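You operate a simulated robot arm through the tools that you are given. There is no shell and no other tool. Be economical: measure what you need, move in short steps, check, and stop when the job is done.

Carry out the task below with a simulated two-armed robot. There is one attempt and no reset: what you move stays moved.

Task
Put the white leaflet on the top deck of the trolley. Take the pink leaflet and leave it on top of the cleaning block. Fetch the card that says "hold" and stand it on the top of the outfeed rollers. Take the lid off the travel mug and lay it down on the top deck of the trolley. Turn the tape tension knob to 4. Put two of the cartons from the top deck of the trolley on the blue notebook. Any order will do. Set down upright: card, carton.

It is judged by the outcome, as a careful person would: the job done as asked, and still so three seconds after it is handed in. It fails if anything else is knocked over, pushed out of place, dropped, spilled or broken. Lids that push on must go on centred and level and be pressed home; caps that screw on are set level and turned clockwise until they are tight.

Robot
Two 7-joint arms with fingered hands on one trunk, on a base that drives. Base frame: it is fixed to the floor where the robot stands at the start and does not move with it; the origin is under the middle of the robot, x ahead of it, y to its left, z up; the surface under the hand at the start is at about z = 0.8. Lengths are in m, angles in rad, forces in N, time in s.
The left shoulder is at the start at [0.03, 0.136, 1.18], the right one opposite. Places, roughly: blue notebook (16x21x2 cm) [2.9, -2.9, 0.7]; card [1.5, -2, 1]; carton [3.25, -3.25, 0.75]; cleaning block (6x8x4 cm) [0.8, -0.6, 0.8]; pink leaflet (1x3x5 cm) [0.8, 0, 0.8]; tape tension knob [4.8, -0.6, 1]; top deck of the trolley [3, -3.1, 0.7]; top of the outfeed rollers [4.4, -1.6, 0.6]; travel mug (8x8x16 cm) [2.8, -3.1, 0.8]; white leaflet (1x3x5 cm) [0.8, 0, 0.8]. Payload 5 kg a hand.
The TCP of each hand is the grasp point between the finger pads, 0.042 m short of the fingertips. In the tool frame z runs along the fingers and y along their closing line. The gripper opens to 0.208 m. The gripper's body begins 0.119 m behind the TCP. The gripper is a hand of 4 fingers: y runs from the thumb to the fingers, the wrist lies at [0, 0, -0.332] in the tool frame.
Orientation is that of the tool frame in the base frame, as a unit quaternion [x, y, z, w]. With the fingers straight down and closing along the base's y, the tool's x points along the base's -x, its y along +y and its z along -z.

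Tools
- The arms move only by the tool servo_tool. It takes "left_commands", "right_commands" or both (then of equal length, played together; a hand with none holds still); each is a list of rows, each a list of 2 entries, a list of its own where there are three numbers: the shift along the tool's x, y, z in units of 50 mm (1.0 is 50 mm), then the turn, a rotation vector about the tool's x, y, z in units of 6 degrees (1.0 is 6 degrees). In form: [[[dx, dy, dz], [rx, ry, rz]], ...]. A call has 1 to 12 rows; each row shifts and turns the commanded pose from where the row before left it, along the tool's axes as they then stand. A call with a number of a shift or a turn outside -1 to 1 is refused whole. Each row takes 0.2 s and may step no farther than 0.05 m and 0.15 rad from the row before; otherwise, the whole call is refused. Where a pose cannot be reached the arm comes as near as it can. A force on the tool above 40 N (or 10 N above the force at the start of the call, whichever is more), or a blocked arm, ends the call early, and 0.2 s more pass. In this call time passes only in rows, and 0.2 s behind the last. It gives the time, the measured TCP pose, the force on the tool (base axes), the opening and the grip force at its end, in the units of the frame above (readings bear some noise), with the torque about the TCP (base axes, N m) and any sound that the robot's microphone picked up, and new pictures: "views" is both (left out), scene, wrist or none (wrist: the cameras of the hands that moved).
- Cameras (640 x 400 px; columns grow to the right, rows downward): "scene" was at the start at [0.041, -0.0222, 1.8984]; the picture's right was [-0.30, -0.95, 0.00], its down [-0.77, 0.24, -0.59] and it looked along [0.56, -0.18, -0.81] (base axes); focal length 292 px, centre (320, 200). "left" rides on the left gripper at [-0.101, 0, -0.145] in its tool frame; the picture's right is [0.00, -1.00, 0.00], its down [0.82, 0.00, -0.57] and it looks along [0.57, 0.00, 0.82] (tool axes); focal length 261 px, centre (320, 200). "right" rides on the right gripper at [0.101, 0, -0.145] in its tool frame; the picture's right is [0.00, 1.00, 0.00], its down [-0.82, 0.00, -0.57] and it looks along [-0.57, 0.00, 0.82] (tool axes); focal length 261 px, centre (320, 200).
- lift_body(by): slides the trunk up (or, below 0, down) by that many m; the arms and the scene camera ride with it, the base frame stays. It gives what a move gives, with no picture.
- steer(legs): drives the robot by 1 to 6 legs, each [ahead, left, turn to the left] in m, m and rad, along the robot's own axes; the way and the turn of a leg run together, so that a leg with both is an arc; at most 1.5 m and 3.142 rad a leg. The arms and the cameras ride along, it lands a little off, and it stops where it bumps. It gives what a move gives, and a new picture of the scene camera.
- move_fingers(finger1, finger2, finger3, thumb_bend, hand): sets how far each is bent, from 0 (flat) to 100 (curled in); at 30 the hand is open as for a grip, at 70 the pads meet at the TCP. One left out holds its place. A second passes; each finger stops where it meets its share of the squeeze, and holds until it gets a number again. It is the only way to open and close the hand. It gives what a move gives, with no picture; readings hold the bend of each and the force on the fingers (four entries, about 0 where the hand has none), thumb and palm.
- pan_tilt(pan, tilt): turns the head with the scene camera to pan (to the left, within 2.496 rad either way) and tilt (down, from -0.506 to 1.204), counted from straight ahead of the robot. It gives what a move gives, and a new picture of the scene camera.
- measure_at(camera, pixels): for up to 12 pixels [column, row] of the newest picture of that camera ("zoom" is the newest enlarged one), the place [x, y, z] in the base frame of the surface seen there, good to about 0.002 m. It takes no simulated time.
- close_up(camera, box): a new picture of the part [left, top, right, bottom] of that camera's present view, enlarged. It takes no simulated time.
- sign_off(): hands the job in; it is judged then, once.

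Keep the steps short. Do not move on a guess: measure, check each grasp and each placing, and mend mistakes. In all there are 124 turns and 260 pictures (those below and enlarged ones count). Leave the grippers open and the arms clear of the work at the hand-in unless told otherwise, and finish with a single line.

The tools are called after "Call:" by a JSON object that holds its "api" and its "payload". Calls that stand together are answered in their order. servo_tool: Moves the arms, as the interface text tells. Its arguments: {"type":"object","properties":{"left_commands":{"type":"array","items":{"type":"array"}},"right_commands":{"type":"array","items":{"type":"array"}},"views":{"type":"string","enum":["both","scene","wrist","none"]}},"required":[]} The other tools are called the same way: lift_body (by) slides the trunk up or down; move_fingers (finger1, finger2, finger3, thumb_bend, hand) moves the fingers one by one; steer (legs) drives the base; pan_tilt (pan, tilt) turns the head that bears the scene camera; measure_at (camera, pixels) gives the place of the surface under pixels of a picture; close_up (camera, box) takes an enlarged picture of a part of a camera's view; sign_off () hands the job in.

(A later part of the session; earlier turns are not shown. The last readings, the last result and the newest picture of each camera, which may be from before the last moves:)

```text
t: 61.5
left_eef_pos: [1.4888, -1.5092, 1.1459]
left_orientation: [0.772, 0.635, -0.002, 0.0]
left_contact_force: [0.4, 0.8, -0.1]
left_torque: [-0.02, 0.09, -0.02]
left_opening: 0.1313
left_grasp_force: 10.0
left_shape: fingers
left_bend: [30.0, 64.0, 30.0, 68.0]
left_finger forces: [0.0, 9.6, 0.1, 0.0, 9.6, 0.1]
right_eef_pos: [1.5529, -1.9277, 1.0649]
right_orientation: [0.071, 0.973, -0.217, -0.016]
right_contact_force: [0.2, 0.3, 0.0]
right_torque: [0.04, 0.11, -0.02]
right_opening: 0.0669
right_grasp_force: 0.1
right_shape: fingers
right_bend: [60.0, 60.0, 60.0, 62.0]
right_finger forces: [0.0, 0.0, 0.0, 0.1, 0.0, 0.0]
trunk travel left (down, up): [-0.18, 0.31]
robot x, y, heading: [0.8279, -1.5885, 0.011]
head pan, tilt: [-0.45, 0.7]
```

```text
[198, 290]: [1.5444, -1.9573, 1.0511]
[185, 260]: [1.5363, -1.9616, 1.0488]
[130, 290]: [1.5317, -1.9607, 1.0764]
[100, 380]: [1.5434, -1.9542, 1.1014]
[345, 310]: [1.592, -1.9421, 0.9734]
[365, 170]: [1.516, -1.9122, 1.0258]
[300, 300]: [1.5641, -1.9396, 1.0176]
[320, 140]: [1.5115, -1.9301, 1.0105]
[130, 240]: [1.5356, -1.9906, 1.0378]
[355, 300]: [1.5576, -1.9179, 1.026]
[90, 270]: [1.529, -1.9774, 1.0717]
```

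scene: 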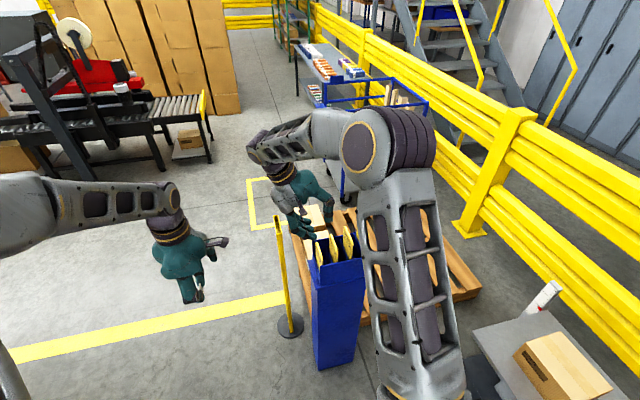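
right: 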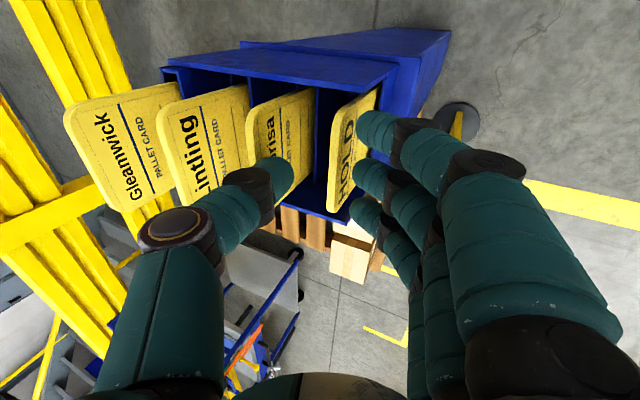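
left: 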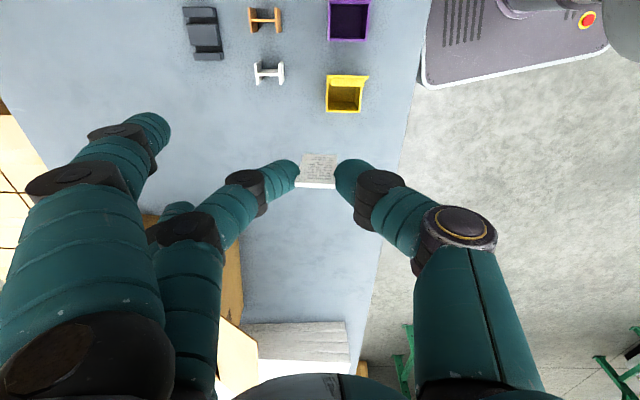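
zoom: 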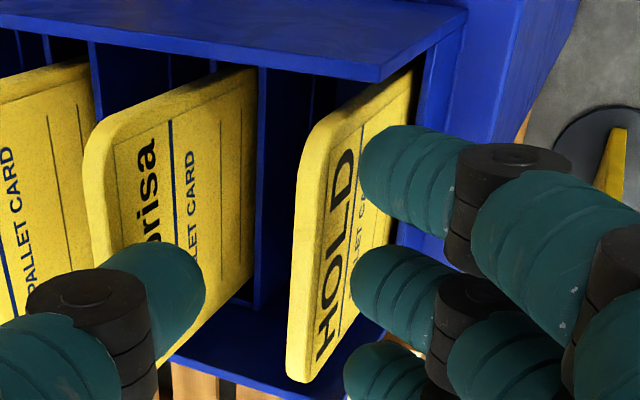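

The thumb knuckle would pass close to the next card, so I'll bend the thumb in slightly, shift 4 mm left and descend 4 cm.

Call:
{"api": "move_fingers", "payload": {"hand": "right", "thumb_bend": 64}}

Call:
{"api": "servo_tool", "payload": {"right_commands": [[[0, 0.25, 0.33], [0, 0, 0]], [[0, 0.18, 0.4], [0, 0, 0]]], "views": "none"}}

Call:
{"api": "close_up", "payload": {"camera": "right", "box": [200, 60, 450, 240]}}

```text
t: 62.5
left_eef_pos: [1.4887, -1.5098, 1.1473]
left_orientation: [0.772, 0.635, -0.001, 0.001]
left_contact_force: [0.5, 0.2, 1.0]
left_torque: [-0.02, 0.0, -0.01]
left_opening: 0.1315
left_grasp_force: 9.7
left_shape: fingers
left_bend: [30.0, 64.0, 30.0, 68.0]
left_finger forces: [0.1, 9.7, 0.0, 0.0, 9.6, 0.1]
right_eef_pos: [1.5519, -1.9275, 1.0662]
right_orientation: [0.071, 0.973, -0.218, -0.016]
right_contact_force: [0.4, 0.2, -0.1]
right_torque: [-0.02, 0.0, -0.01]
right_opening: 0.063
right_grasp_force: 0.0
right_shape: fingers
right_bend: [60.0, 60.0, 60.0, 64.0]
right_finger forces: [0.1, 0.1, 0.0, 0.0, 0.0, 0.1]
trunk travel left (down, up): [-0.18, 0.31]
robot x, y, heading: [0.8335, -1.5905, 0.01]
head pan, tilt: [-0.45, 0.7]
```

```text
t: 63.1
left_eef_pos: [1.4887, -1.5094, 1.146]
left_orientation: [0.772, 0.636, -0.001, 0.0]
left_contact_force: [0.2, 0.3, 0.6]
left_torque: [-0.02, 0.02, 0.01]
left_opening: 0.1316
left_grasp_force: 9.8
left_shape: fingers
left_bend: [30.0, 64.0, 30.0, 68.0]
left_finger forces: [0.1, 9.6, 0.1, 0.0, 9.5, 0.0]
right_eef_pos: [1.5521, -1.9218, 1.0237]
right_orientation: [0.07, 0.973, -0.217, -0.015]
right_contact_force: [-0.1, 0.6, 0.6]
right_torque: [0.04, -0.01, 0.0]
right_opening: 0.0628
right_grasp_force: 0.1
right_shape: fingers
right_bend: [60.0, 60.0, 60.0, 64.0]
right_finger forces: [0.0, 0.1, 0.0, 0.0, 0.0, 0.0]
trunk travel left (down, up): [-0.18, 0.31]
robot x, y, heading: [0.8331, -1.5894, 0.014]
head pan, tilt: [-0.45, 0.7]
```

```text
2.22 times, centred on (325, 150) of right
```

zoom: 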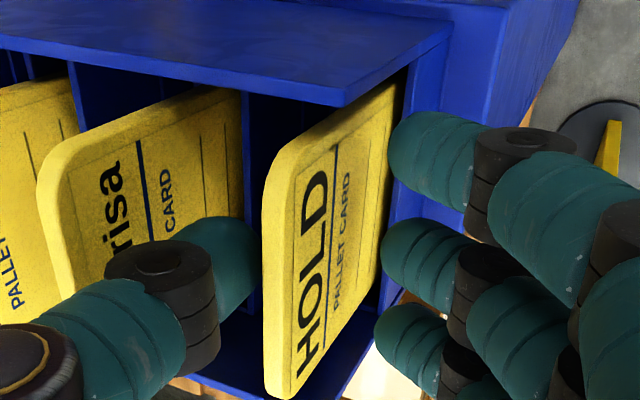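

The thumb is clear of the next card. I'll close all the fingers on the HOLD card.

Call:
{"api": "move_fingers", "payload": {"hand": "right", "finger1": 72, "finger2": 72, "finger3": 72, "thumb_bend": 72}}

Call:
{"api": "close_up", "payload": {"camera": "right", "box": [200, 60, 450, 240]}}

```text
t: 64.1
left_eef_pos: [1.4876, -1.5073, 1.1465]
left_orientation: [0.772, 0.635, 0.0, 0.0]
left_contact_force: [-0.1, 0.0, 0.1]
left_torque: [0.0, -0.02, -0.01]
left_opening: 0.1316
left_grasp_force: 9.0
left_shape: fingers
left_bend: [30.0, 64.0, 30.0, 68.0]
left_finger forces: [0.0, 9.7, 0.0, 0.0, 9.6, 0.0]
right_eef_pos: [1.552, -1.9218, 1.0242]
right_orientation: [0.071, 0.973, -0.217, -0.015]
right_contact_force: [-1.3, 0.5, 0.0]
right_torque: [0.1, -0.02, -0.02]
right_opening: 0.0343
right_grasp_force: 9.4
right_shape: fingers
right_bend: [71.0, 71.0, 71.0, 69.0]
right_finger forces: [3.8, 3.3, 3.0, 0.0, 9.3, 0.0]
trunk travel left (down, up): [-0.18, 0.31]
robot x, y, heading: [0.8315, -1.587, 0.019]
head pan, tilt: [-0.45, 0.7]
```

```text
2.22 times, centred on (325, 150) of right
```

zoom: 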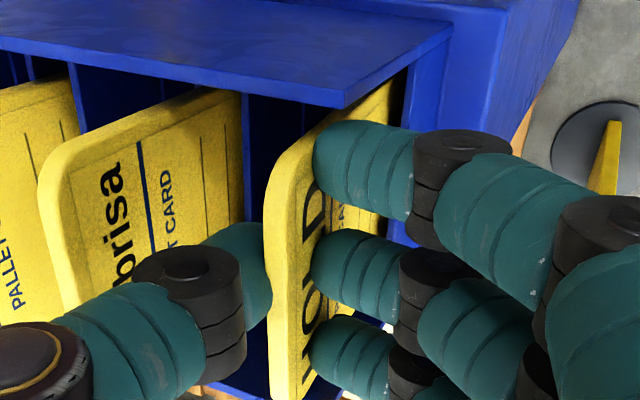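

All three fingers and the thumb hold the card. I'll lift it straight out.

Call:
{"api": "servo_tool", "payload": {"right_commands": [[[0, -0.2, -0.45], [0, 0, 0]], [[0, -0.42, -0.9], [0, 0, 0]], [[0, -0.42, -0.9], [0, 0, 0]], [[0, -0.42, -0.9], [0, 0, 0]], [[0, -0.42, -0.9], [0, 0, 0]]], "views": "both"}}

Call:
{"api": "close_up", "payload": {"camera": "right", "box": [200, 40, 450, 240]}}

```text
t: 65.3
left_eef_pos: [1.487, -1.5082, 1.1483]
left_orientation: [0.772, 0.635, -0.001, 0.0]
left_contact_force: [-0.4, -0.5, 0.4]
left_torque: [-0.02, -0.03, 0.02]
left_opening: 0.1317
left_grasp_force: 9.1
left_shape: fingers
left_bend: [30.0, 64.0, 30.0, 68.0]
left_finger forces: [0.1, 9.6, 0.0, 0.0, 9.6, 0.1]
right_eef_pos: [1.5519, -1.9222, 1.2467]
right_orientation: [0.072, 0.973, -0.218, -0.017]
right_contact_force: [-1.5, 0.7, -0.9]
right_torque: [-0.01, -0.09, 0.02]
right_opening: 0.0324
right_grasp_force: 8.6
right_shape: fingers
right_bend: [71.0, 71.0, 71.0, 69.0]
right_finger forces: [3.2, 3.0, 3.1, 0.1, 9.1, 0.0]
trunk travel left (down, up): [-0.18, 0.31]
robot x, y, heading: [0.8325, -1.5898, 0.011]
head pan, tilt: [-0.45, 0.7]
```

scene: 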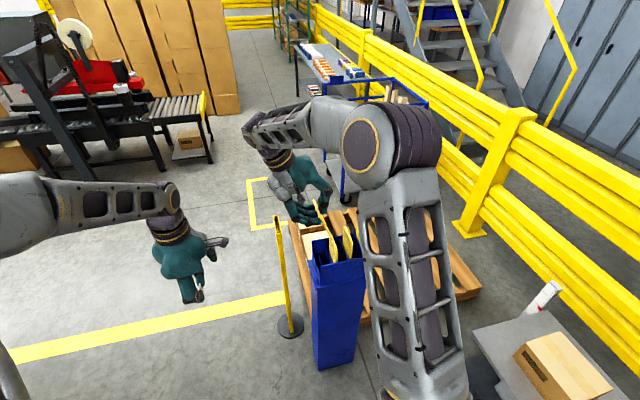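
right: 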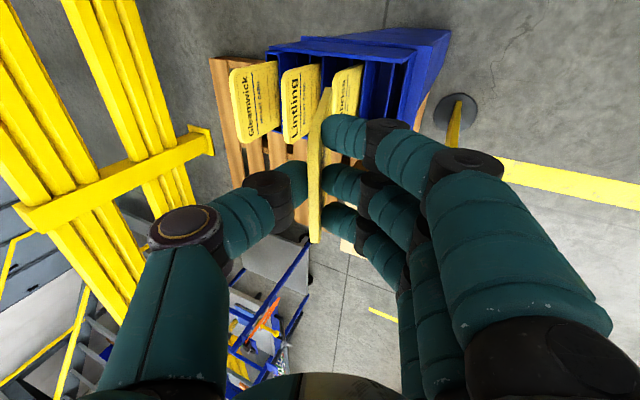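

```text
2.00 times, centred on (325, 140) of right
```

zoom: 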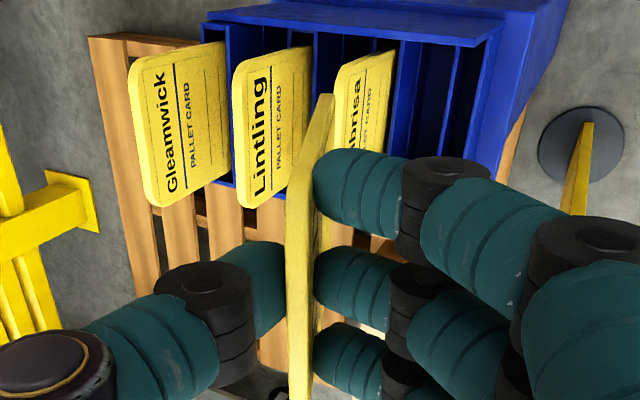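

The card is out and appears to have aligned with the fingers. I'll bring the hand upright and check the card.

Call:
{"api": "servo_tool", "payload": {"right_commands": [[[0, 0, 0], [-0.84, 0, 0]], [[0, 0, 0], [-0.84, 0, 0]], [[0, 0, 0], [-0.84, 0, 0]], [[0, 0, 0], [-0.84, 0, 0]], [[0, 0, 0], [-0.84, 0, 0]], [[0.9, 0, 0], [0, 0, 0]], [[0.9, 0, 0], [0, 0, 0]], [[0.9, 0, 0], [0, 0, 0]]], "views": "both"}}

Call:
{"api": "close_up", "payload": {"camera": "right", "box": [220, 60, 420, 260]}}

Call:
{"api": "close_up", "payload": {"camera": "scene", "box": [220, 120, 360, 240]}}

```text
t: 67.1
left_eef_pos: [1.4859, -1.5095, 1.1491]
left_orientation: [0.772, 0.635, -0.001, 0.001]
left_contact_force: [-0.6, -0.1, 1.9]
left_torque: [-0.01, -0.21, -0.02]
left_opening: 0.1317
left_grasp_force: 9.1
left_shape: fingers
left_bend: [30.0, 64.0, 30.0, 68.0]
left_finger forces: [0.0, 9.5, 0.0, 0.0, 9.6, 0.0]
right_eef_pos: [1.4153, -1.8993, 1.2485]
right_orientation: [0.073, 0.997, 0.0, 0.001]
right_contact_force: [-2.1, -0.3, 1.1]
right_torque: [-0.04, -0.23, -0.01]
right_opening: 0.0323
right_grasp_force: 9.6
right_shape: fingers
right_bend: [71.0, 71.0, 71.0, 69.0]
right_finger forces: [3.1, 2.9, 3.1, 0.1, 9.0, 0.0]
trunk travel left (down, up): [-0.18, 0.31]
robot x, y, heading: [0.8312, -1.5882, 0.008]
head pan, tilt: [-0.45, 0.7]
```

scene: 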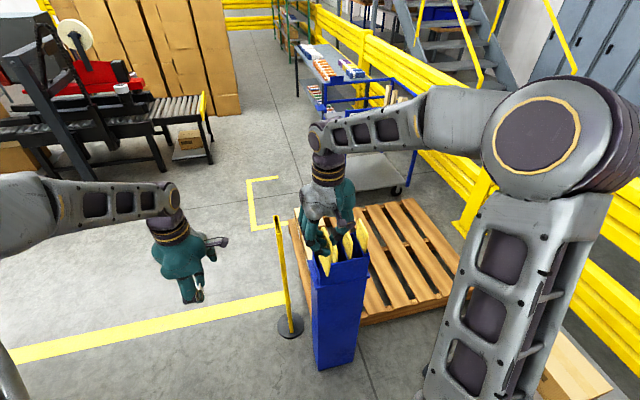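
right: 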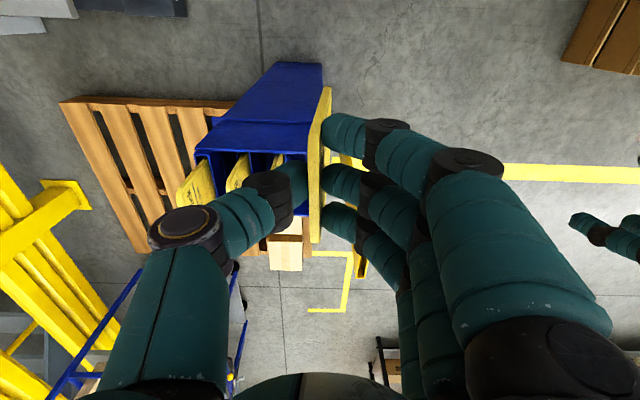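

```text
2.00 times, centred on (320, 160) of right
```

zoom: 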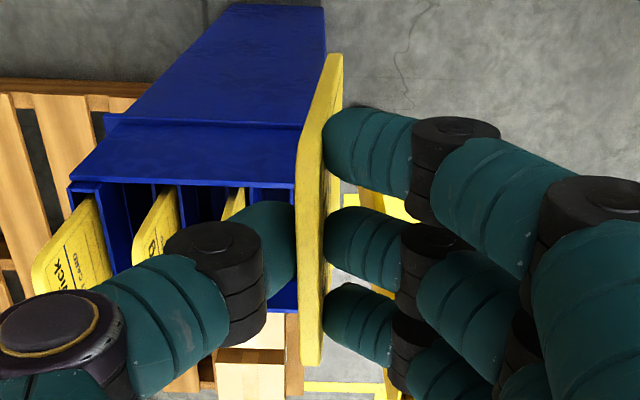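

```text
3.33 times, centred on (290, 180) of scene
```

zoom: 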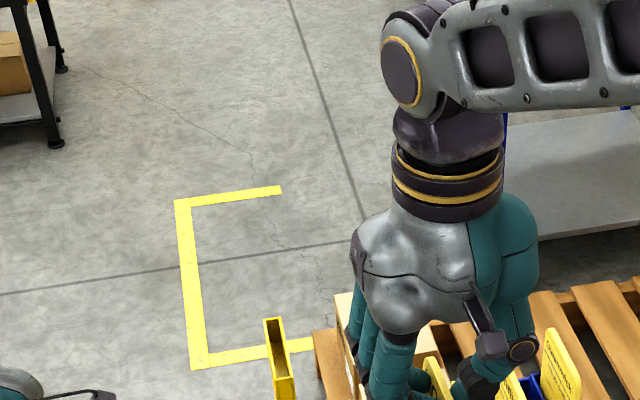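

The card is now vertical with the tool. I'll measure its lower and upper ends for later placing.

Call:
{"api": "measure_at", "payload": {"camera": "right", "pixels": [[328, 90], [325, 95], [317, 135], [313, 180], [312, 238], [321, 110], [318, 240]]}}

```text
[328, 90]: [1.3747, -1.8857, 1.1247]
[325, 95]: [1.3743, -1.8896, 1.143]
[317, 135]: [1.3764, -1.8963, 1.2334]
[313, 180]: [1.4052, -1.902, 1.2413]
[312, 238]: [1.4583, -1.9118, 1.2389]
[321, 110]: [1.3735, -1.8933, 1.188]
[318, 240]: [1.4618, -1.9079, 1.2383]
```

The card is 12×9 cm, with its bottom about 0.125 below the TCP, tilted about 5°; I'll correct that when placing. Next I'll measure the outfeed rollers.

Call:
{"api": "close_up", "payload": {"camera": "scene", "box": [0, 0, 240, 180]}}

Call:
{"api": "measure_at", "payload": {"camera": "scene", "pixels": [[155, 105], [175, 105], [195, 103], [160, 120], [190, 118], [203, 100], [210, 160], [135, 80], [100, 130], [70, 80], [185, 145], [200, 118]]}}

```text
2.22 times, centred on (120, 90) of scene
```

zoom: 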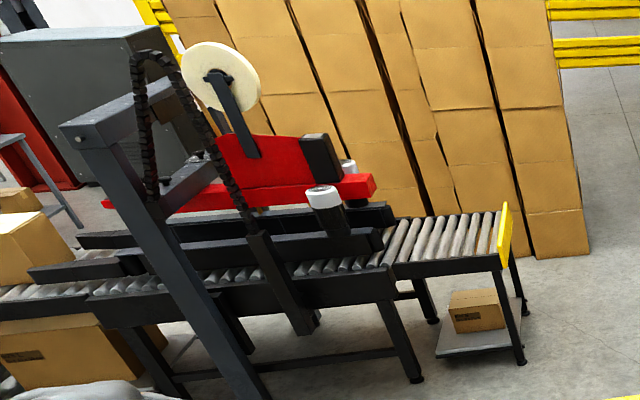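

```text
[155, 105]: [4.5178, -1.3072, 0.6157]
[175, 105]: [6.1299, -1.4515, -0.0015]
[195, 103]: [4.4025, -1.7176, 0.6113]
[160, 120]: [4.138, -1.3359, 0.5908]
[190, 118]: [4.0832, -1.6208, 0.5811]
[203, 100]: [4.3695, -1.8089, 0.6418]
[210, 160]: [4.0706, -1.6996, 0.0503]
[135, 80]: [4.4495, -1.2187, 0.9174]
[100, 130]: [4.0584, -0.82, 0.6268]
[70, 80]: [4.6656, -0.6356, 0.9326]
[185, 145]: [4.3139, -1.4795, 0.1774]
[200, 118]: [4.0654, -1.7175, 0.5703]
```

The outfeed rollers span about x 4.1–4.5, y -1.25 to -1.8, z 0.61, with roller axes along x. I'll drive left past the stanchion, then ahead toward them.

Call:
{"api": "steer", "payload": {"legs": [[0, 0.4, 0], [1.4, 0, 0], [0.85, 0, 0]]}}

Call:
{"api": "pan_tilt", "payload": {"pan": 0.15, "tilt": 0.5}}

```text
t: 80.2
left_eef_pos: [3.7232, -1.0827, 1.1472]
left_orientation: [0.773, 0.635, -0.001, 0.0]
left_contact_force: [0.4, 0.0, -0.4]
left_torque: [-0.02, 0.06, 0.05]
left_opening: 0.1316
left_grasp_force: 9.3
left_shape: fingers
left_bend: [30.0, 64.0, 30.0, 68.0]
left_finger forces: [0.0, 9.6, 0.0, 0.0, 9.5, 0.0]
right_eef_pos: [3.6548, -1.4742, 1.2469]
right_orientation: [0.073, 0.997, 0.0, -0.001]
right_contact_force: [0.1, -0.5, -0.4]
right_torque: [0.0, 0.02, -0.01]
right_opening: 0.0327
right_grasp_force: 9.0
right_shape: fingers
right_bend: [71.0, 71.0, 71.0, 69.0]
right_finger forces: [3.1, 2.9, 3.0, 0.0, 9.0, 0.0]
trunk travel left (down, up): [-0.18, 0.31]
robot x, y, heading: [3.0688, -1.1623, 0.01]
head pan, tilt: [-0.45, 0.7]
```

scene: 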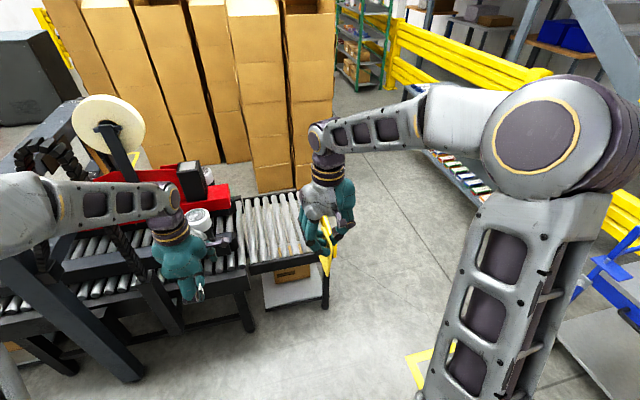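

```text
t: 81.2
left_eef_pos: [3.7243, -1.0829, 1.1477]
left_orientation: [0.772, 0.636, 0.0, 0.001]
left_contact_force: [0.5, -0.1, 0.2]
left_torque: [-0.03, 0.0, -0.01]
left_opening: 0.1316
left_grasp_force: 9.5
left_shape: fingers
left_bend: [30.0, 64.0, 30.0, 68.0]
left_finger forces: [0.1, 9.7, 0.0, 0.0, 9.6, 0.0]
right_eef_pos: [3.6548, -1.4739, 1.2473]
right_orientation: [0.073, 0.997, 0.001, -0.001]
right_contact_force: [0.9, -0.3, 0.4]
right_torque: [0.0, 0.04, 0.01]
right_opening: 0.0326
right_grasp_force: 9.0
right_shape: fingers
right_bend: [71.0, 71.0, 71.0, 69.0]
right_finger forces: [3.1, 3.0, 3.0, 0.0, 9.0, 0.1]
trunk travel left (down, up): [-0.18, 0.31]
robot x, y, heading: [3.0702, -1.1637, 0.015]
head pan, tilt: [0.15, 0.499]
```

scene: 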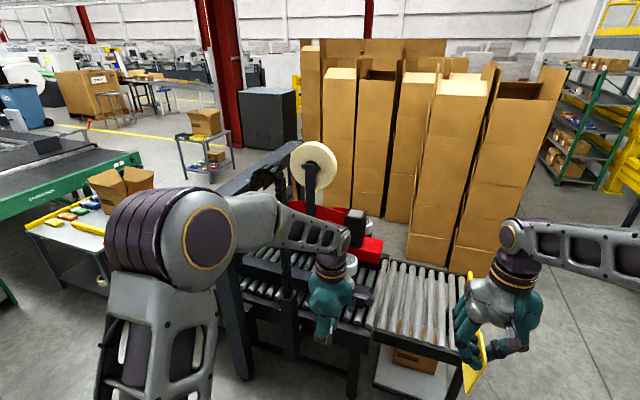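

The card is still held. I'll retract the left hand a bit and turn the right hand about 90° so the card will stand across the rollers.

Call:
{"api": "servo_tool", "payload": {"left_commands": [[[0, -0.9, 0], [0, 0, 0]], [[0, -0.9, 0], [0, 0, 0]], [[0, -0.9, 0], [0, 0, 0]], [[0, 0, 0], [0, 0, 0]], [[0, 0, 0], [0, 0, 0]], [[0, 0, 0], [0, 0, 0]], [[0, 0, 0], [0, 0, 0]], [[0, 0, 0], [0, 0, 0]], [[0, 0, 0], [0, 0, 0]], [[0, 0, 0], [0, 0, 0]], [[0, 0, 0], [0, 0, 0]], [[0, 0, 0], [0, 0, 0]]], "right_commands": [[[0, 0, 0], [0, 0, 1]], [[0, 0, 0], [0, 0, 1]], [[0, 0, 0], [0, 0, 1]], [[0, 0, 0], [0, 0, 1]], [[0, 0, 0], [0, 0, 1]], [[0, 0, 0], [0, 0, 1]], [[0, 0, 0], [0, 0, 1]], [[0, 0, 0], [0, 0, 1]], [[0, 0, 0], [0, 0, 1]], [[0, 0, 0], [0, 0, 1]], [[0, 0, 0], [0, 0, 1]], [[0, 0, 0], [0, 0, 1]]], "views": "wrist"}}

Call:
{"api": "steer", "payload": {"legs": [[0.48, -0.1, 0]]}}

Call:
{"api": "pan_tilt", "payload": {"pan": -0.2, "tilt": 0.75}}

```text
t: 83.8
left_eef_pos: [3.5899, -1.0558, 1.1481]
left_orientation: [0.773, 0.635, 0.0, 0.001]
left_contact_force: [-0.7, 0.2, 0.1]
left_torque: [0.0, 0.01, 0.0]
left_opening: 0.1313
left_grasp_force: 9.7
left_shape: fingers
left_bend: [30.0, 64.0, 30.0, 68.0]
left_finger forces: [0.0, 9.7, 0.0, 0.0, 9.8, 0.0]
right_eef_pos: [3.6541, -1.4736, 1.2473]
right_orientation: [0.647, 0.763, 0.0, 0.0]
right_contact_force: [-0.1, -0.6, -1.0]
right_torque: [-0.02, -0.01, 0.01]
right_opening: 0.0328
right_grasp_force: 8.9
right_shape: fingers
right_bend: [71.0, 71.0, 71.0, 69.0]
right_finger forces: [3.1, 2.9, 3.0, 0.0, 9.0, 0.0]
trunk travel left (down, up): [-0.18, 0.31]
robot x, y, heading: [3.0673, -1.1598, 0.012]
head pan, tilt: [0.15, 0.499]
```

right: 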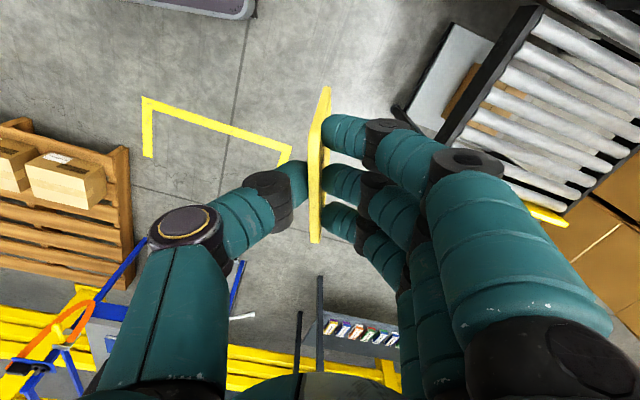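
left: 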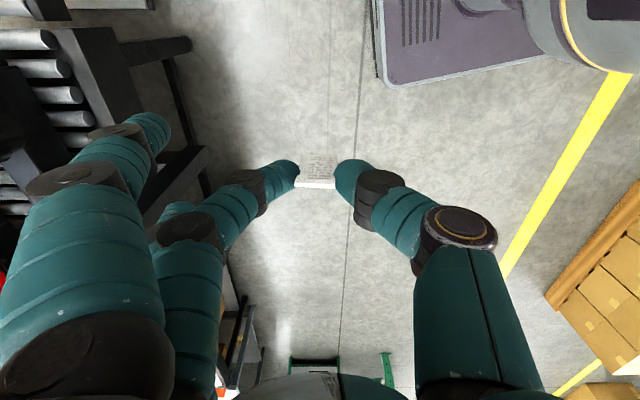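

```text
t: 86.8
left_eef_pos: [4.0745, -1.1503, 1.1481]
left_orientation: [0.773, 0.635, 0.0, 0.0]
left_contact_force: [0.7, -0.6, -0.7]
left_torque: [-0.01, 0.07, 0.01]
left_opening: 0.1317
left_grasp_force: 9.7
left_shape: fingers
left_bend: [30.0, 64.0, 30.0, 68.0]
left_finger forces: [0.0, 9.7, 0.0, 0.1, 9.8, 0.1]
right_eef_pos: [4.1378, -1.5686, 1.2466]
right_orientation: [0.647, 0.763, -0.002, 0.0]
right_contact_force: [0.0, -0.3, -1.0]
right_torque: [-0.01, 0.09, -0.01]
right_opening: 0.0325
right_grasp_force: 9.2
right_shape: fingers
right_bend: [71.0, 71.0, 71.0, 69.0]
right_finger forces: [3.1, 2.9, 3.0, 0.0, 9.0, 0.0]
trunk travel left (down, up): [-0.18, 0.31]
robot x, y, heading: [3.5521, -1.2542, 0.013]
head pan, tilt: [0.15, 0.499]
```

scene: 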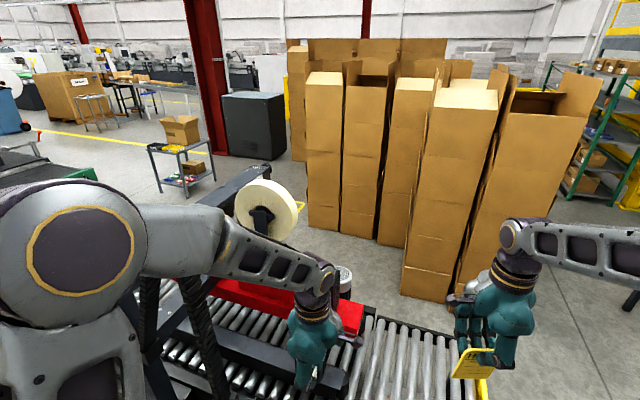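

```text
t: 87.6
left_eef_pos: [4.0732, -1.1506, 1.1467]
left_orientation: [0.773, 0.634, -0.001, 0.0]
left_contact_force: [-0.9, 0.4, 0.2]
left_torque: [-0.02, -0.02, 0.01]
left_opening: 0.1314
left_grasp_force: 9.8
left_shape: fingers
left_bend: [30.0, 64.0, 30.0, 68.0]
left_finger forces: [0.0, 9.8, 0.0, 0.1, 9.6, 0.0]
right_eef_pos: [4.1371, -1.5678, 1.2465]
right_orientation: [0.645, 0.764, 0.0, 0.0]
right_contact_force: [-0.8, 0.2, -1.1]
right_torque: [-0.01, -0.04, -0.03]
right_opening: 0.0326
right_grasp_force: 8.8
right_shape: fingers
right_bend: [71.0, 71.0, 71.0, 69.0]
right_finger forces: [3.1, 2.9, 3.0, 0.0, 8.9, 0.1]
trunk travel left (down, up): [-0.18, 0.31]
robot x, y, heading: [3.5516, -1.2576, 0.013]
head pan, tilt: [-0.201, 0.75]
```

scene: 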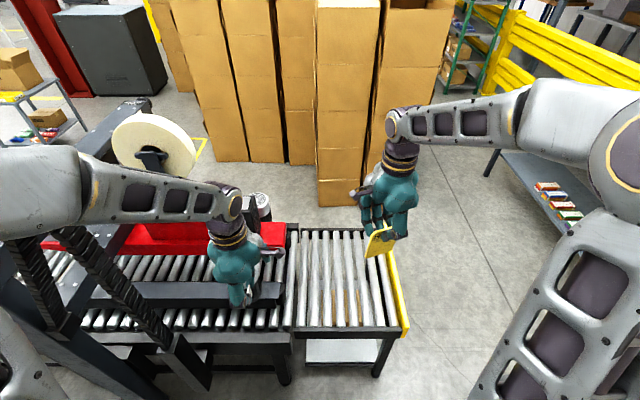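

The card now faces across the rollers. I'll measure the roller positions, pitch and the yellow end stop.

Call:
{"api": "close_up", "payload": {"camera": "scene", "box": [280, 215, 420, 345]}}

Call:
{"api": "measure_at", "payload": {"camera": "zoom", "pixels": [[90, 200], [115, 200], [170, 200], [200, 200], [230, 200], [260, 200], [290, 200], [320, 200], [350, 200], [380, 200], [420, 200], [200, 400]]}}

```text
3.08 times, centred on (350, 280) of scene
```

zoom: 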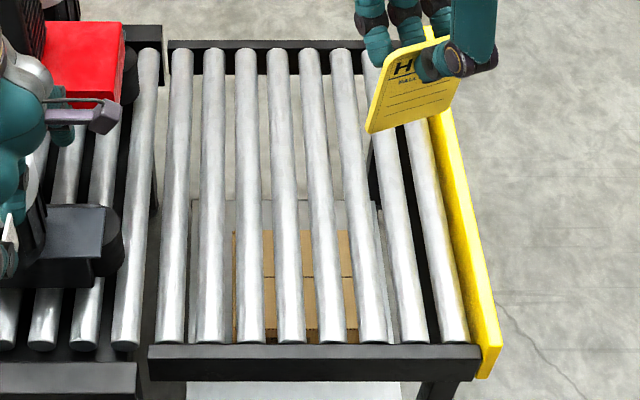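

```text
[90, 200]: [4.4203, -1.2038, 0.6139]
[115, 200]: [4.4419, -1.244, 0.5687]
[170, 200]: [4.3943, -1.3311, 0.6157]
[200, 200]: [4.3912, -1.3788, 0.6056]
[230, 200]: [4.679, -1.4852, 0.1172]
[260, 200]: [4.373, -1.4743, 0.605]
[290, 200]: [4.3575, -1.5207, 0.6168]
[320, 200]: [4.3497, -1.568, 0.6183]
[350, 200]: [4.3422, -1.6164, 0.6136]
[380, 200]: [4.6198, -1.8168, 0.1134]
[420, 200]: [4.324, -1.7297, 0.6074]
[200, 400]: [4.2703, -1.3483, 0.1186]
```

Rollers are about 4.8 cm apart, so the card must be centred between two of them. I'll measure the axis direction from the roller ends.

Call:
{"api": "measure_at", "payload": {"camera": "zoom", "pixels": [[246, 80], [250, 320], [279, 80], [291, 320], [311, 80], [331, 320], [343, 80], [374, 320], [215, 80], [208, 320], [390, 140], [455, 340]]}}

Call:
{"api": "measure_at", "payload": {"camera": "right", "pixels": [[328, 90], [322, 105], [317, 135], [313, 180], [312, 238], [318, 240], [316, 236]]}}

```text
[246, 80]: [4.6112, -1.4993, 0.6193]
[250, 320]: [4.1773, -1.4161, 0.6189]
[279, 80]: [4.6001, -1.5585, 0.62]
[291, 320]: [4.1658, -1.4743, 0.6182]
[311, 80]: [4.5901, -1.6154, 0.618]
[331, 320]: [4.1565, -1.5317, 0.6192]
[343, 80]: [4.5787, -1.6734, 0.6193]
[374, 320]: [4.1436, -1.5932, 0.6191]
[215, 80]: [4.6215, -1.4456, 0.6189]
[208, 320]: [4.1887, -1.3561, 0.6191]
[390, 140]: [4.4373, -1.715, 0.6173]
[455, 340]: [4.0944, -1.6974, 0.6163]
```

```text
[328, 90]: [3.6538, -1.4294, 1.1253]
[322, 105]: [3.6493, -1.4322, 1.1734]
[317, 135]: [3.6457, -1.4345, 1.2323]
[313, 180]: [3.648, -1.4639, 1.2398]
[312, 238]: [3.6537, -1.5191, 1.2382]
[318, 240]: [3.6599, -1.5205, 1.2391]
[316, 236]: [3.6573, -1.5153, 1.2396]
```

Rollers run at yaw -10.9°, 5.8 cm apart, top z about 0.62. I'll yaw the card perpendicular to them, correct its 4.5° tilt and move over the midpoint (4.30, -1.53).

Call:
{"api": "servo_tool", "payload": {"left_commands": [[[0, 0, -0.8], [0, 0, 0]], [[0, 0, -0.8], [0, 0, 0]], [[0, 0, -0.8], [0, 0, 0]], [[0, 0, 0], [0, 0, 0]], [[0, 0, 0], [0, 0, 0]], [[0, 0, 0], [0, 0, 0]], [[0, 0, 0], [0, 0, 0]], [[0, 0, 0], [0, 0, 0]]], "right_commands": [[[0, 0, 0], [0, 0, 0.94]], [[0, 0, 0], [0, 0, 0.94]], [[0, 0, 0], [0, 0, 0.94]], [[0.29, 0.785, 0], [0, 0, 0]], [[0.29, 0.785, 0], [0, 0, 0]], [[0.29, 0.785, 0], [0, 0, 0]], [[0.29, 0.785, 0], [0, 0, 0]], [[0, 0, 0], [0.75, 0, 0]]], "views": "none"}}

Call:
{"api": "lift_body", "payload": {"by": -0.16}}

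Call:
{"api": "servo_tool", "payload": {"right_commands": [[[0, 0.07, 0.95], [0, 0, 0]], [[0, 0.07, 0.95], [0, 0, 0]], [[0, 0.07, 0.95], [0, 0, 0]], [[0, 0.07, 0.95], [0, 0, 0]]], "views": "both"}}

```text
t: 89.4
left_eef_pos: [4.0744, -1.1499, 1.2673]
left_orientation: [0.773, 0.634, -0.001, 0.001]
left_contact_force: [0.2, -1.4, -0.7]
left_torque: [0.02, 0.02, 0.01]
left_opening: 0.1315
left_grasp_force: 9.4
left_shape: fingers
left_bend: [30.0, 64.0, 30.0, 68.0]
left_finger forces: [0.0, 9.7, 0.0, 0.2, 9.6, 0.0]
right_eef_pos: [4.2991, -1.5332, 1.2469]
right_orientation: [0.75, 0.66, -0.026, -0.031]
right_contact_force: [0.0, -0.2, -1.1]
right_torque: [0.02, -0.03, -0.01]
right_opening: 0.0325
right_grasp_force: 9.2
right_shape: fingers
right_bend: [71.0, 71.0, 71.0, 69.0]
right_finger forces: [3.2, 2.9, 3.1, 0.0, 9.1, 0.1]
trunk travel left (down, up): [-0.18, 0.31]
robot x, y, heading: [3.5533, -1.2611, 0.012]
head pan, tilt: [-0.201, 0.75]
```

```text
t: 91.2
left_eef_pos: [4.0736, -1.1502, 1.1088]
left_orientation: [0.773, 0.635, -0.001, 0.0]
left_contact_force: [0.0, 0.7, -0.5]
left_torque: [-0.01, -0.02, 0.01]
left_opening: 0.1313
left_grasp_force: 9.8
left_shape: fingers
left_bend: [30.0, 64.0, 30.0, 68.0]
left_finger forces: [0.0, 9.6, 0.0, 0.1, 9.6, 0.1]
right_eef_pos: [4.2985, -1.5318, 1.0867]
right_orientation: [0.751, 0.66, -0.026, -0.029]
right_contact_force: [0.0, -0.5, 0.8]
right_torque: [0.0, -0.01, 0.01]
right_opening: 0.0324
right_grasp_force: 9.2
right_shape: fingers
right_bend: [71.0, 71.0, 71.0, 69.0]
right_finger forces: [3.1, 3.0, 3.0, 0.0, 9.1, 0.0]
trunk travel left (down, up): [-0.02, 0.47]
robot x, y, heading: [3.5499, -1.26, 0.012]
head pan, tilt: [-0.201, 0.75]
```

```text
t: 92.2
left_eef_pos: [4.0757, -1.1499, 1.1072]
left_orientation: [0.773, 0.634, -0.002, 0.001]
left_contact_force: [1.2, -0.5, -1.0]
left_torque: [0.0, 0.07, 0.0]
left_opening: 0.1314
left_grasp_force: 9.7
left_shape: fingers
left_bend: [30.0, 64.0, 30.0, 68.0]
left_finger forces: [0.0, 9.5, 0.0, 0.0, 9.5, 0.0]
right_eef_pos: [4.3002, -1.5312, 0.8955]
right_orientation: [0.75, 0.66, -0.026, -0.03]
right_contact_force: [-0.1, -0.1, 0.0]
right_torque: [0.04, 0.08, 0.01]
right_opening: 0.0322
right_grasp_force: 9.4
right_shape: fingers
right_bend: [71.0, 71.0, 71.0, 69.0]
right_finger forces: [3.1, 3.0, 3.1, 0.0, 9.2, 0.1]
trunk travel left (down, up): [-0.02, 0.47]
robot x, y, heading: [3.5532, -1.2577, 0.014]
head pan, tilt: [-0.201, 0.75]
```

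scene: 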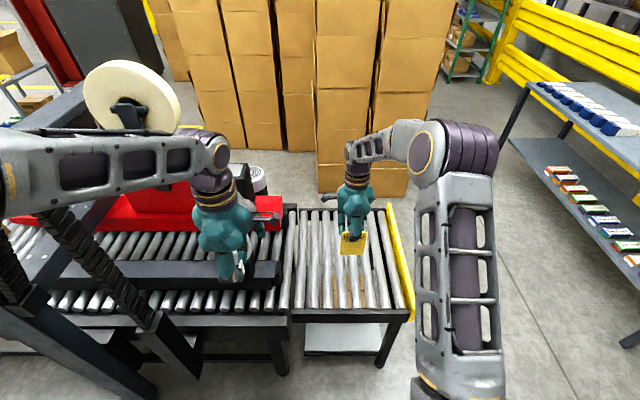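
right: 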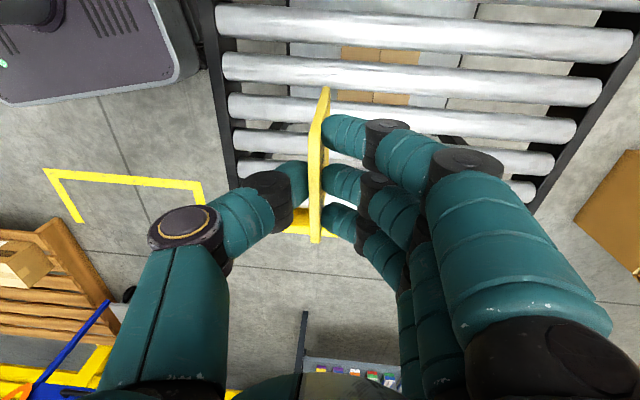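

The card hangs above the rollers. I'll zoom the scene view and measure its bottom corners for tilt, yaw and centring.

Call:
{"api": "close_up", "payload": {"camera": "scene", "box": [310, 200, 410, 290]}}

Call:
{"api": "measure_at", "payload": {"camera": "right", "pixels": [[328, 89], [322, 105], [317, 135], [313, 180], [312, 238], [318, 240]]}}

```text
4.44 times, centred on (360, 245) of scene
```

zoom: 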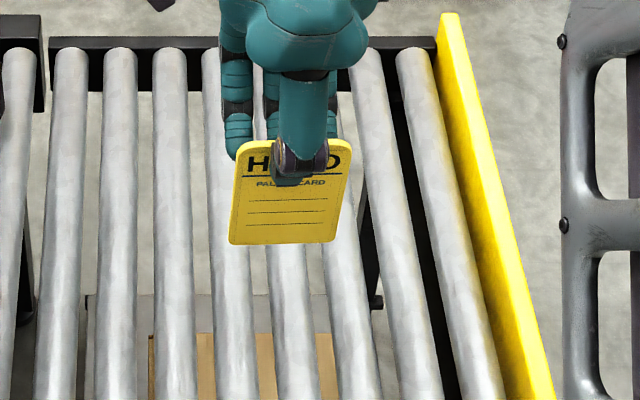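

```text
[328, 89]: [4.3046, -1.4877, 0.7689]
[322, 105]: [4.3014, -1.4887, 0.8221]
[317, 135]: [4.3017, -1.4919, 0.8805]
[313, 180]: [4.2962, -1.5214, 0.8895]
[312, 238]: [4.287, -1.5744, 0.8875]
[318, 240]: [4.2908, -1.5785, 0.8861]
```

Call:
{"api": "measure_at", "payload": {"camera": "zoom", "pixels": [[235, 238], [285, 240], [332, 236], [240, 150], [236, 190], [342, 190], [285, 190]]}}

```text
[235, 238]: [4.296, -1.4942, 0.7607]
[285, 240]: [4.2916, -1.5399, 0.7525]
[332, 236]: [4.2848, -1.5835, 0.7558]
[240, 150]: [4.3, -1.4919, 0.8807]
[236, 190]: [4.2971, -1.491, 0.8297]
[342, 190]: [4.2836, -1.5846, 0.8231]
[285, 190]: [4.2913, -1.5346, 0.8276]
```

The card is vertical within about 1° and needs 10 mm left and 2.5° of yaw. I'll correct those and descend 11.8 cm.

Call:
{"api": "servo_tool", "payload": {"right_commands": [[[0.2, 0, 0], [0, 0, 0.4]], [[0, 0.06, 0.8], [0, 0, 0]], [[0, 0.06, 0.8], [0, 0, 0]], [[0, 0.05, 0.6], [0, 0, 0]], [[0, 0, 0.16], [0, 0, 0]]], "views": "scene"}}

Call:
{"api": "close_up", "payload": {"camera": "scene", "box": [310, 220, 410, 310]}}

```text
t: 93.4
left_eef_pos: [4.0753, -1.1501, 1.1076]
left_orientation: [0.772, 0.635, 0.0, 0.001]
left_contact_force: [0.2, 0.1, 0.0]
left_torque: [-0.03, -0.03, 0.0]
left_opening: 0.1315
left_grasp_force: 10.0
left_shape: fingers
left_bend: [30.0, 64.0, 30.0, 68.0]
left_finger forces: [0.0, 9.7, 0.0, 0.0, 9.6, 0.0]
right_eef_pos: [4.2989, -1.5221, 0.7779]
right_orientation: [0.764, 0.644, -0.027, -0.029]
right_contact_force: [1.0, -0.2, -0.4]
right_torque: [-0.02, 0.0, 0.03]
right_opening: 0.0328
right_grasp_force: 9.5
right_shape: fingers
right_bend: [71.0, 71.0, 71.0, 69.0]
right_finger forces: [3.2, 2.9, 3.1, 0.0, 9.0, 0.0]
trunk travel left (down, up): [-0.02, 0.47]
robot x, y, heading: [3.5536, -1.2561, 0.01]
head pan, tilt: [-0.201, 0.75]
```

scene: 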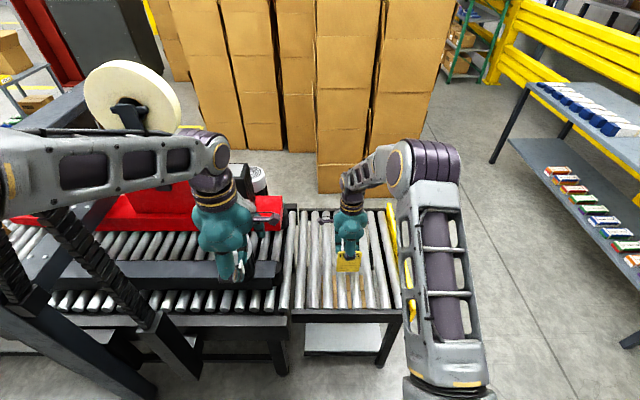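

```text
4.44 times, centred on (360, 265) of scene
```

zoom: 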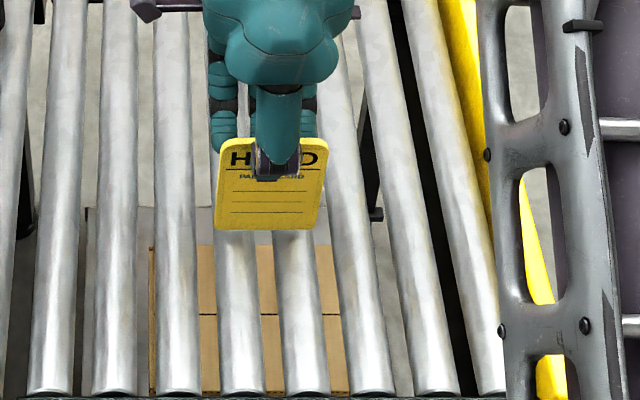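

The card is centred over two rollers. I'll measure the remaining gap.

Call:
{"api": "measure_at", "payload": {"camera": "zoom", "pixels": [[235, 228], [268, 228], [300, 227], [235, 240], [290, 240], [225, 170], [318, 170], [225, 205], [315, 205]]}}

```text
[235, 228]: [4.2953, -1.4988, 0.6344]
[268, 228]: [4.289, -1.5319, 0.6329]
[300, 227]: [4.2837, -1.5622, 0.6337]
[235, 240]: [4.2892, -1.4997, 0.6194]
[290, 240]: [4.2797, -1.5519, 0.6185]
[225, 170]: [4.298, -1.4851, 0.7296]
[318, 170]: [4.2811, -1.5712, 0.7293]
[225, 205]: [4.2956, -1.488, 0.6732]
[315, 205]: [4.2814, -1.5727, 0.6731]
```

The gap is about 12 mm. I'll lower 10 mm, then go in small steps to feel contact.

Call:
{"api": "servo_tool", "payload": {"right_commands": [[[0, 0.01, 0.1], [0, 0, 0]], [[0, 0.01, 0.1], [0, 0, 0]], [[0, 0, 0.03], [0, 0, 0]]], "views": "none"}}

Call:
{"api": "close_up", "payload": {"camera": "scene", "box": [330, 235, 390, 295]}}

Call:
{"api": "measure_at", "payload": {"camera": "zoom", "pixels": [[160, 222], [200, 222], [160, 232], [270, 222], [270, 232], [230, 225]]}}

```text
t: 94.2
left_eef_pos: [4.0745, -1.1496, 1.1087]
left_orientation: [0.773, 0.634, -0.001, 0.0]
left_contact_force: [0.3, -0.1, 0.5]
left_torque: [-0.02, 0.01, 0.01]
left_opening: 0.1315
left_grasp_force: 9.7
left_shape: fingers
left_bend: [30.0, 64.0, 30.0, 68.0]
left_finger forces: [0.0, 9.6, 0.0, 0.0, 9.6, 0.0]
right_eef_pos: [4.2991, -1.522, 0.7682]
right_orientation: [0.764, 0.644, -0.026, -0.029]
right_contact_force: [-0.2, -0.2, 4.3]
right_torque: [-0.13, 0.05, 0.0]
right_opening: 0.0327
right_grasp_force: 10.7
right_shape: fingers
right_bend: [71.0, 71.0, 71.0, 69.0]
right_finger forces: [3.3, 3.0, 3.7, 0.0, 10.1, 0.1]
trunk travel left (down, up): [-0.02, 0.47]
robot x, y, heading: [3.5507, -1.2565, 0.01]
head pan, tilt: [-0.201, 0.75]
```

```text
6.67 times, centred on (360, 265) of scene
```

zoom: 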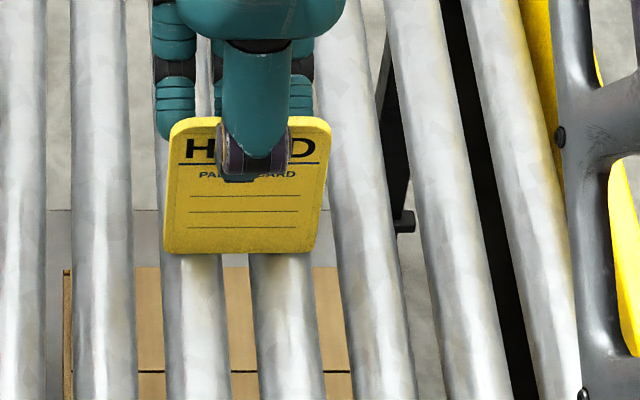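

```text
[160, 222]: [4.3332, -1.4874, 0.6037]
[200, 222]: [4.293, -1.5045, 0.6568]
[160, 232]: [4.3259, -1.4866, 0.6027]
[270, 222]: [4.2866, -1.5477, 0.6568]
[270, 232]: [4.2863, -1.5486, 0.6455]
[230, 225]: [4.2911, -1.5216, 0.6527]
```

Contact at 4 N: the card rests on both rollers. I'll open a little first and see whether it stands.

Call:
{"api": "move_fingers", "payload": {"hand": "right", "finger1": 69, "finger2": 69, "finger3": 69, "thumb_bend": 67}}

Call:
{"api": "close_up", "payload": {"camera": "right", "box": [220, 60, 420, 260]}}

Call:
{"api": "measure_at", "payload": {"camera": "zoom", "pixels": [[330, 70], [320, 110], [310, 160], [300, 240], [300, 340]]}}

```text
t: 95.2
left_eef_pos: [4.074, -1.1498, 1.1083]
left_orientation: [0.773, 0.635, 0.0, 0.001]
left_contact_force: [0.1, -1.2, 0.4]
left_torque: [0.02, 0.0, -0.02]
left_opening: 0.1317
left_grasp_force: 9.6
left_shape: fingers
left_bend: [30.0, 64.0, 30.0, 68.0]
left_finger forces: [0.0, 9.6, 0.1, 0.1, 9.6, 0.1]
right_eef_pos: [4.2986, -1.523, 0.7676]
right_orientation: [0.764, 0.644, -0.026, -0.029]
right_contact_force: [-0.4, -0.2, -0.6]
right_torque: [0.0, -0.01, 0.02]
right_opening: 0.0378
right_grasp_force: 0.1
right_shape: fingers
right_bend: [69.0, 69.0, 69.0, 67.0]
right_finger forces: [0.1, 0.0, 0.0, 0.0, 0.0, 0.0]
trunk travel left (down, up): [-0.02, 0.47]
robot x, y, heading: [3.5497, -1.2564, 0.011]
head pan, tilt: [-0.201, 0.75]
```

```text
2.00 times, centred on (320, 160) of right
```

zoom: 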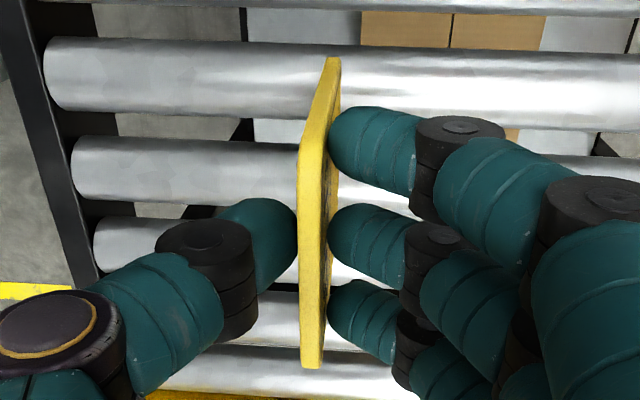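

```text
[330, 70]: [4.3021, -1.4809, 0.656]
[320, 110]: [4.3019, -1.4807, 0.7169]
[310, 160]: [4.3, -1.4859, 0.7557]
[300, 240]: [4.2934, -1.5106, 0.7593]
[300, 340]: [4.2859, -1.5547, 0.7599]
```

The forces are zero and the card stands. I'll open further, slowly.

Call:
{"api": "move_fingers", "payload": {"hand": "right", "finger1": 62, "finger2": 62, "finger3": 62, "thumb_bend": 62}}

Call:
{"api": "close_up", "payload": {"camera": "right", "box": [220, 60, 420, 260]}}

Call:
{"api": "measure_at", "payload": {"camera": "zoom", "pixels": [[330, 70], [320, 110], [310, 160], [300, 240], [300, 340]]}}

```text
t: 96.2
left_eef_pos: [4.0737, -1.1509, 1.108]
left_orientation: [0.773, 0.635, -0.002, 0.001]
left_contact_force: [0.9, 0.3, 0.7]
left_torque: [-0.01, 0.0, 0.01]
left_opening: 0.1316
left_grasp_force: 9.0
left_shape: fingers
left_bend: [30.0, 64.0, 30.0, 68.0]
left_finger forces: [0.0, 9.7, 0.0, 0.0, 9.6, 0.0]
right_eef_pos: [4.2986, -1.5221, 0.7679]
right_orientation: [0.764, 0.644, -0.026, -0.029]
right_contact_force: [-0.7, 0.0, -0.3]
right_torque: [0.03, -0.02, 0.0]
right_opening: 0.0614
right_grasp_force: 0.2
right_shape: fingers
right_bend: [62.0, 62.0, 62.0, 62.0]
right_finger forces: [0.0, 0.0, 0.0, 0.0, 0.0, 0.1]
trunk travel left (down, up): [-0.02, 0.47]
robot x, y, heading: [3.5516, -1.2586, 0.007]
head pan, tilt: [-0.201, 0.75]
```

```text
2.00 times, centred on (320, 160) of right
```

zoom: 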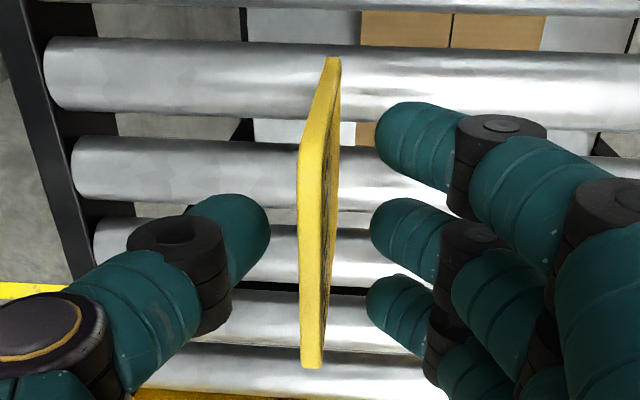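

```text
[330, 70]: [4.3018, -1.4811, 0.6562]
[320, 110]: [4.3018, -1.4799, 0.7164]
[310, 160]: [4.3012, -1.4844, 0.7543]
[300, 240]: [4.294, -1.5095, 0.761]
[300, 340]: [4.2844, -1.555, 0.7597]
```

The card stands on its own with clear gaps on both sides. I'll withdraw straight up.

Call:
{"api": "servo_tool", "payload": {"right_commands": [[[0, -0.03, -0.4], [0, 0, 0]], [[0, -0.06, -0.8], [0, 0, 0]], [[0, -0.07, -0.95], [0, 0, 0]], [[0, -0.07, -0.95], [0, 0, 0]], [[0, -0.07, -0.95], [0, 0, 0]], [[0, -0.07, -0.95], [0, 0, 0]]], "views": "none"}}

Call:
{"api": "lift_body", "payload": {"by": 0.18}}

Call:
{"api": "pan_tilt", "payload": {"pan": 0.3, "tilt": 0.6}}

```text
t: 97.6
left_eef_pos: [4.0731, -1.1489, 1.1093]
left_orientation: [0.772, 0.635, 0.0, 0.0]
left_contact_force: [-0.7, 0.6, -0.7]
left_torque: [-0.05, -0.13, 0.04]
left_opening: 0.1315
left_grasp_force: 9.4
left_shape: fingers
left_bend: [30.0, 64.0, 30.0, 68.0]
left_finger forces: [0.0, 9.6, 0.0, 0.0, 9.6, 0.0]
right_eef_pos: [4.2981, -1.5217, 1.0188]
right_orientation: [0.763, 0.645, -0.027, -0.03]
right_contact_force: [0.2, -0.7, -0.4]
right_torque: [-0.04, -0.12, 0.01]
right_opening: 0.0612
right_grasp_force: 0.1
right_shape: fingers
right_bend: [62.0, 62.0, 62.0, 62.0]
right_finger forces: [0.0, 0.1, 0.1, 0.0, 0.1, 0.0]
trunk travel left (down, up): [-0.02, 0.47]
robot x, y, heading: [3.5538, -1.2582, 0.012]
head pan, tilt: [-0.201, 0.75]
```

```text
t: 99.6
left_eef_pos: [4.0747, -1.1501, 1.288]
left_orientation: [0.773, 0.635, -0.002, -0.001]
left_contact_force: [0.3, 1.2, 0.3]
left_torque: [0.02, 0.02, 0.03]
left_opening: 0.1317
left_grasp_force: 9.2
left_shape: fingers
left_bend: [30.0, 64.0, 30.0, 68.0]
left_finger forces: [0.0, 9.6, 0.1, 0.0, 9.6, 0.1]
right_eef_pos: [4.2998, -1.5231, 1.1978]
right_orientation: [0.765, 0.643, -0.027, -0.029]
right_contact_force: [1.0, -0.4, -0.1]
right_torque: [0.02, 0.05, 0.01]
right_opening: 0.0614
right_grasp_force: 0.1
right_shape: fingers
right_bend: [62.0, 62.0, 62.0, 62.0]
right_finger forces: [0.0, 0.0, 0.1, 0.0, 0.0, 0.0]
trunk travel left (down, up): [-0.2, 0.29]
robot x, y, heading: [3.5544, -1.2558, 0.012]
head pan, tilt: [-0.201, 0.75]
```

```text
t: 100.5
left_eef_pos: [4.0752, -1.1496, 1.2888]
left_orientation: [0.773, 0.634, 0.0, 0.0]
left_contact_force: [-0.1, 0.9, -0.5]
left_torque: [0.0, -0.01, -0.01]
left_opening: 0.1314
left_grasp_force: 9.2
left_shape: fingers
left_bend: [30.0, 64.0, 30.0, 68.0]
left_finger forces: [0.0, 9.7, 0.0, 0.0, 9.5, 0.0]
right_eef_pos: [4.3, -1.523, 1.1984]
right_orientation: [0.765, 0.643, -0.027, -0.028]
right_contact_force: [0.0, 0.3, 0.7]
right_torque: [0.02, -0.01, -0.02]
right_opening: 0.0611
right_grasp_force: 0.1
right_shape: fingers
right_bend: [62.0, 62.0, 62.0, 62.0]
right_finger forces: [0.0, 0.0, 0.0, 0.0, 0.0, 0.0]
trunk travel left (down, up): [-0.2, 0.29]
robot x, y, heading: [3.5514, -1.2547, 0.01]
head pan, tilt: [0.3, 0.6]
```

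scene: 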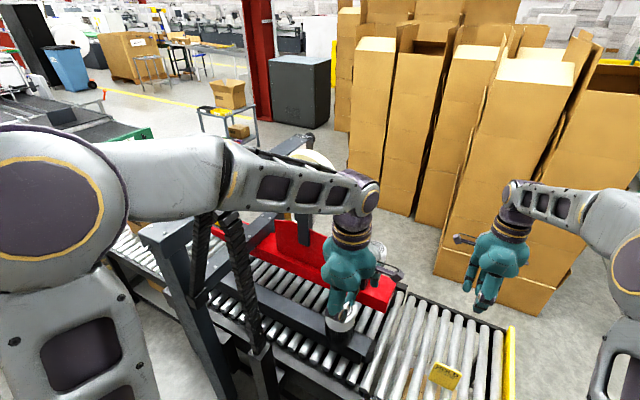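

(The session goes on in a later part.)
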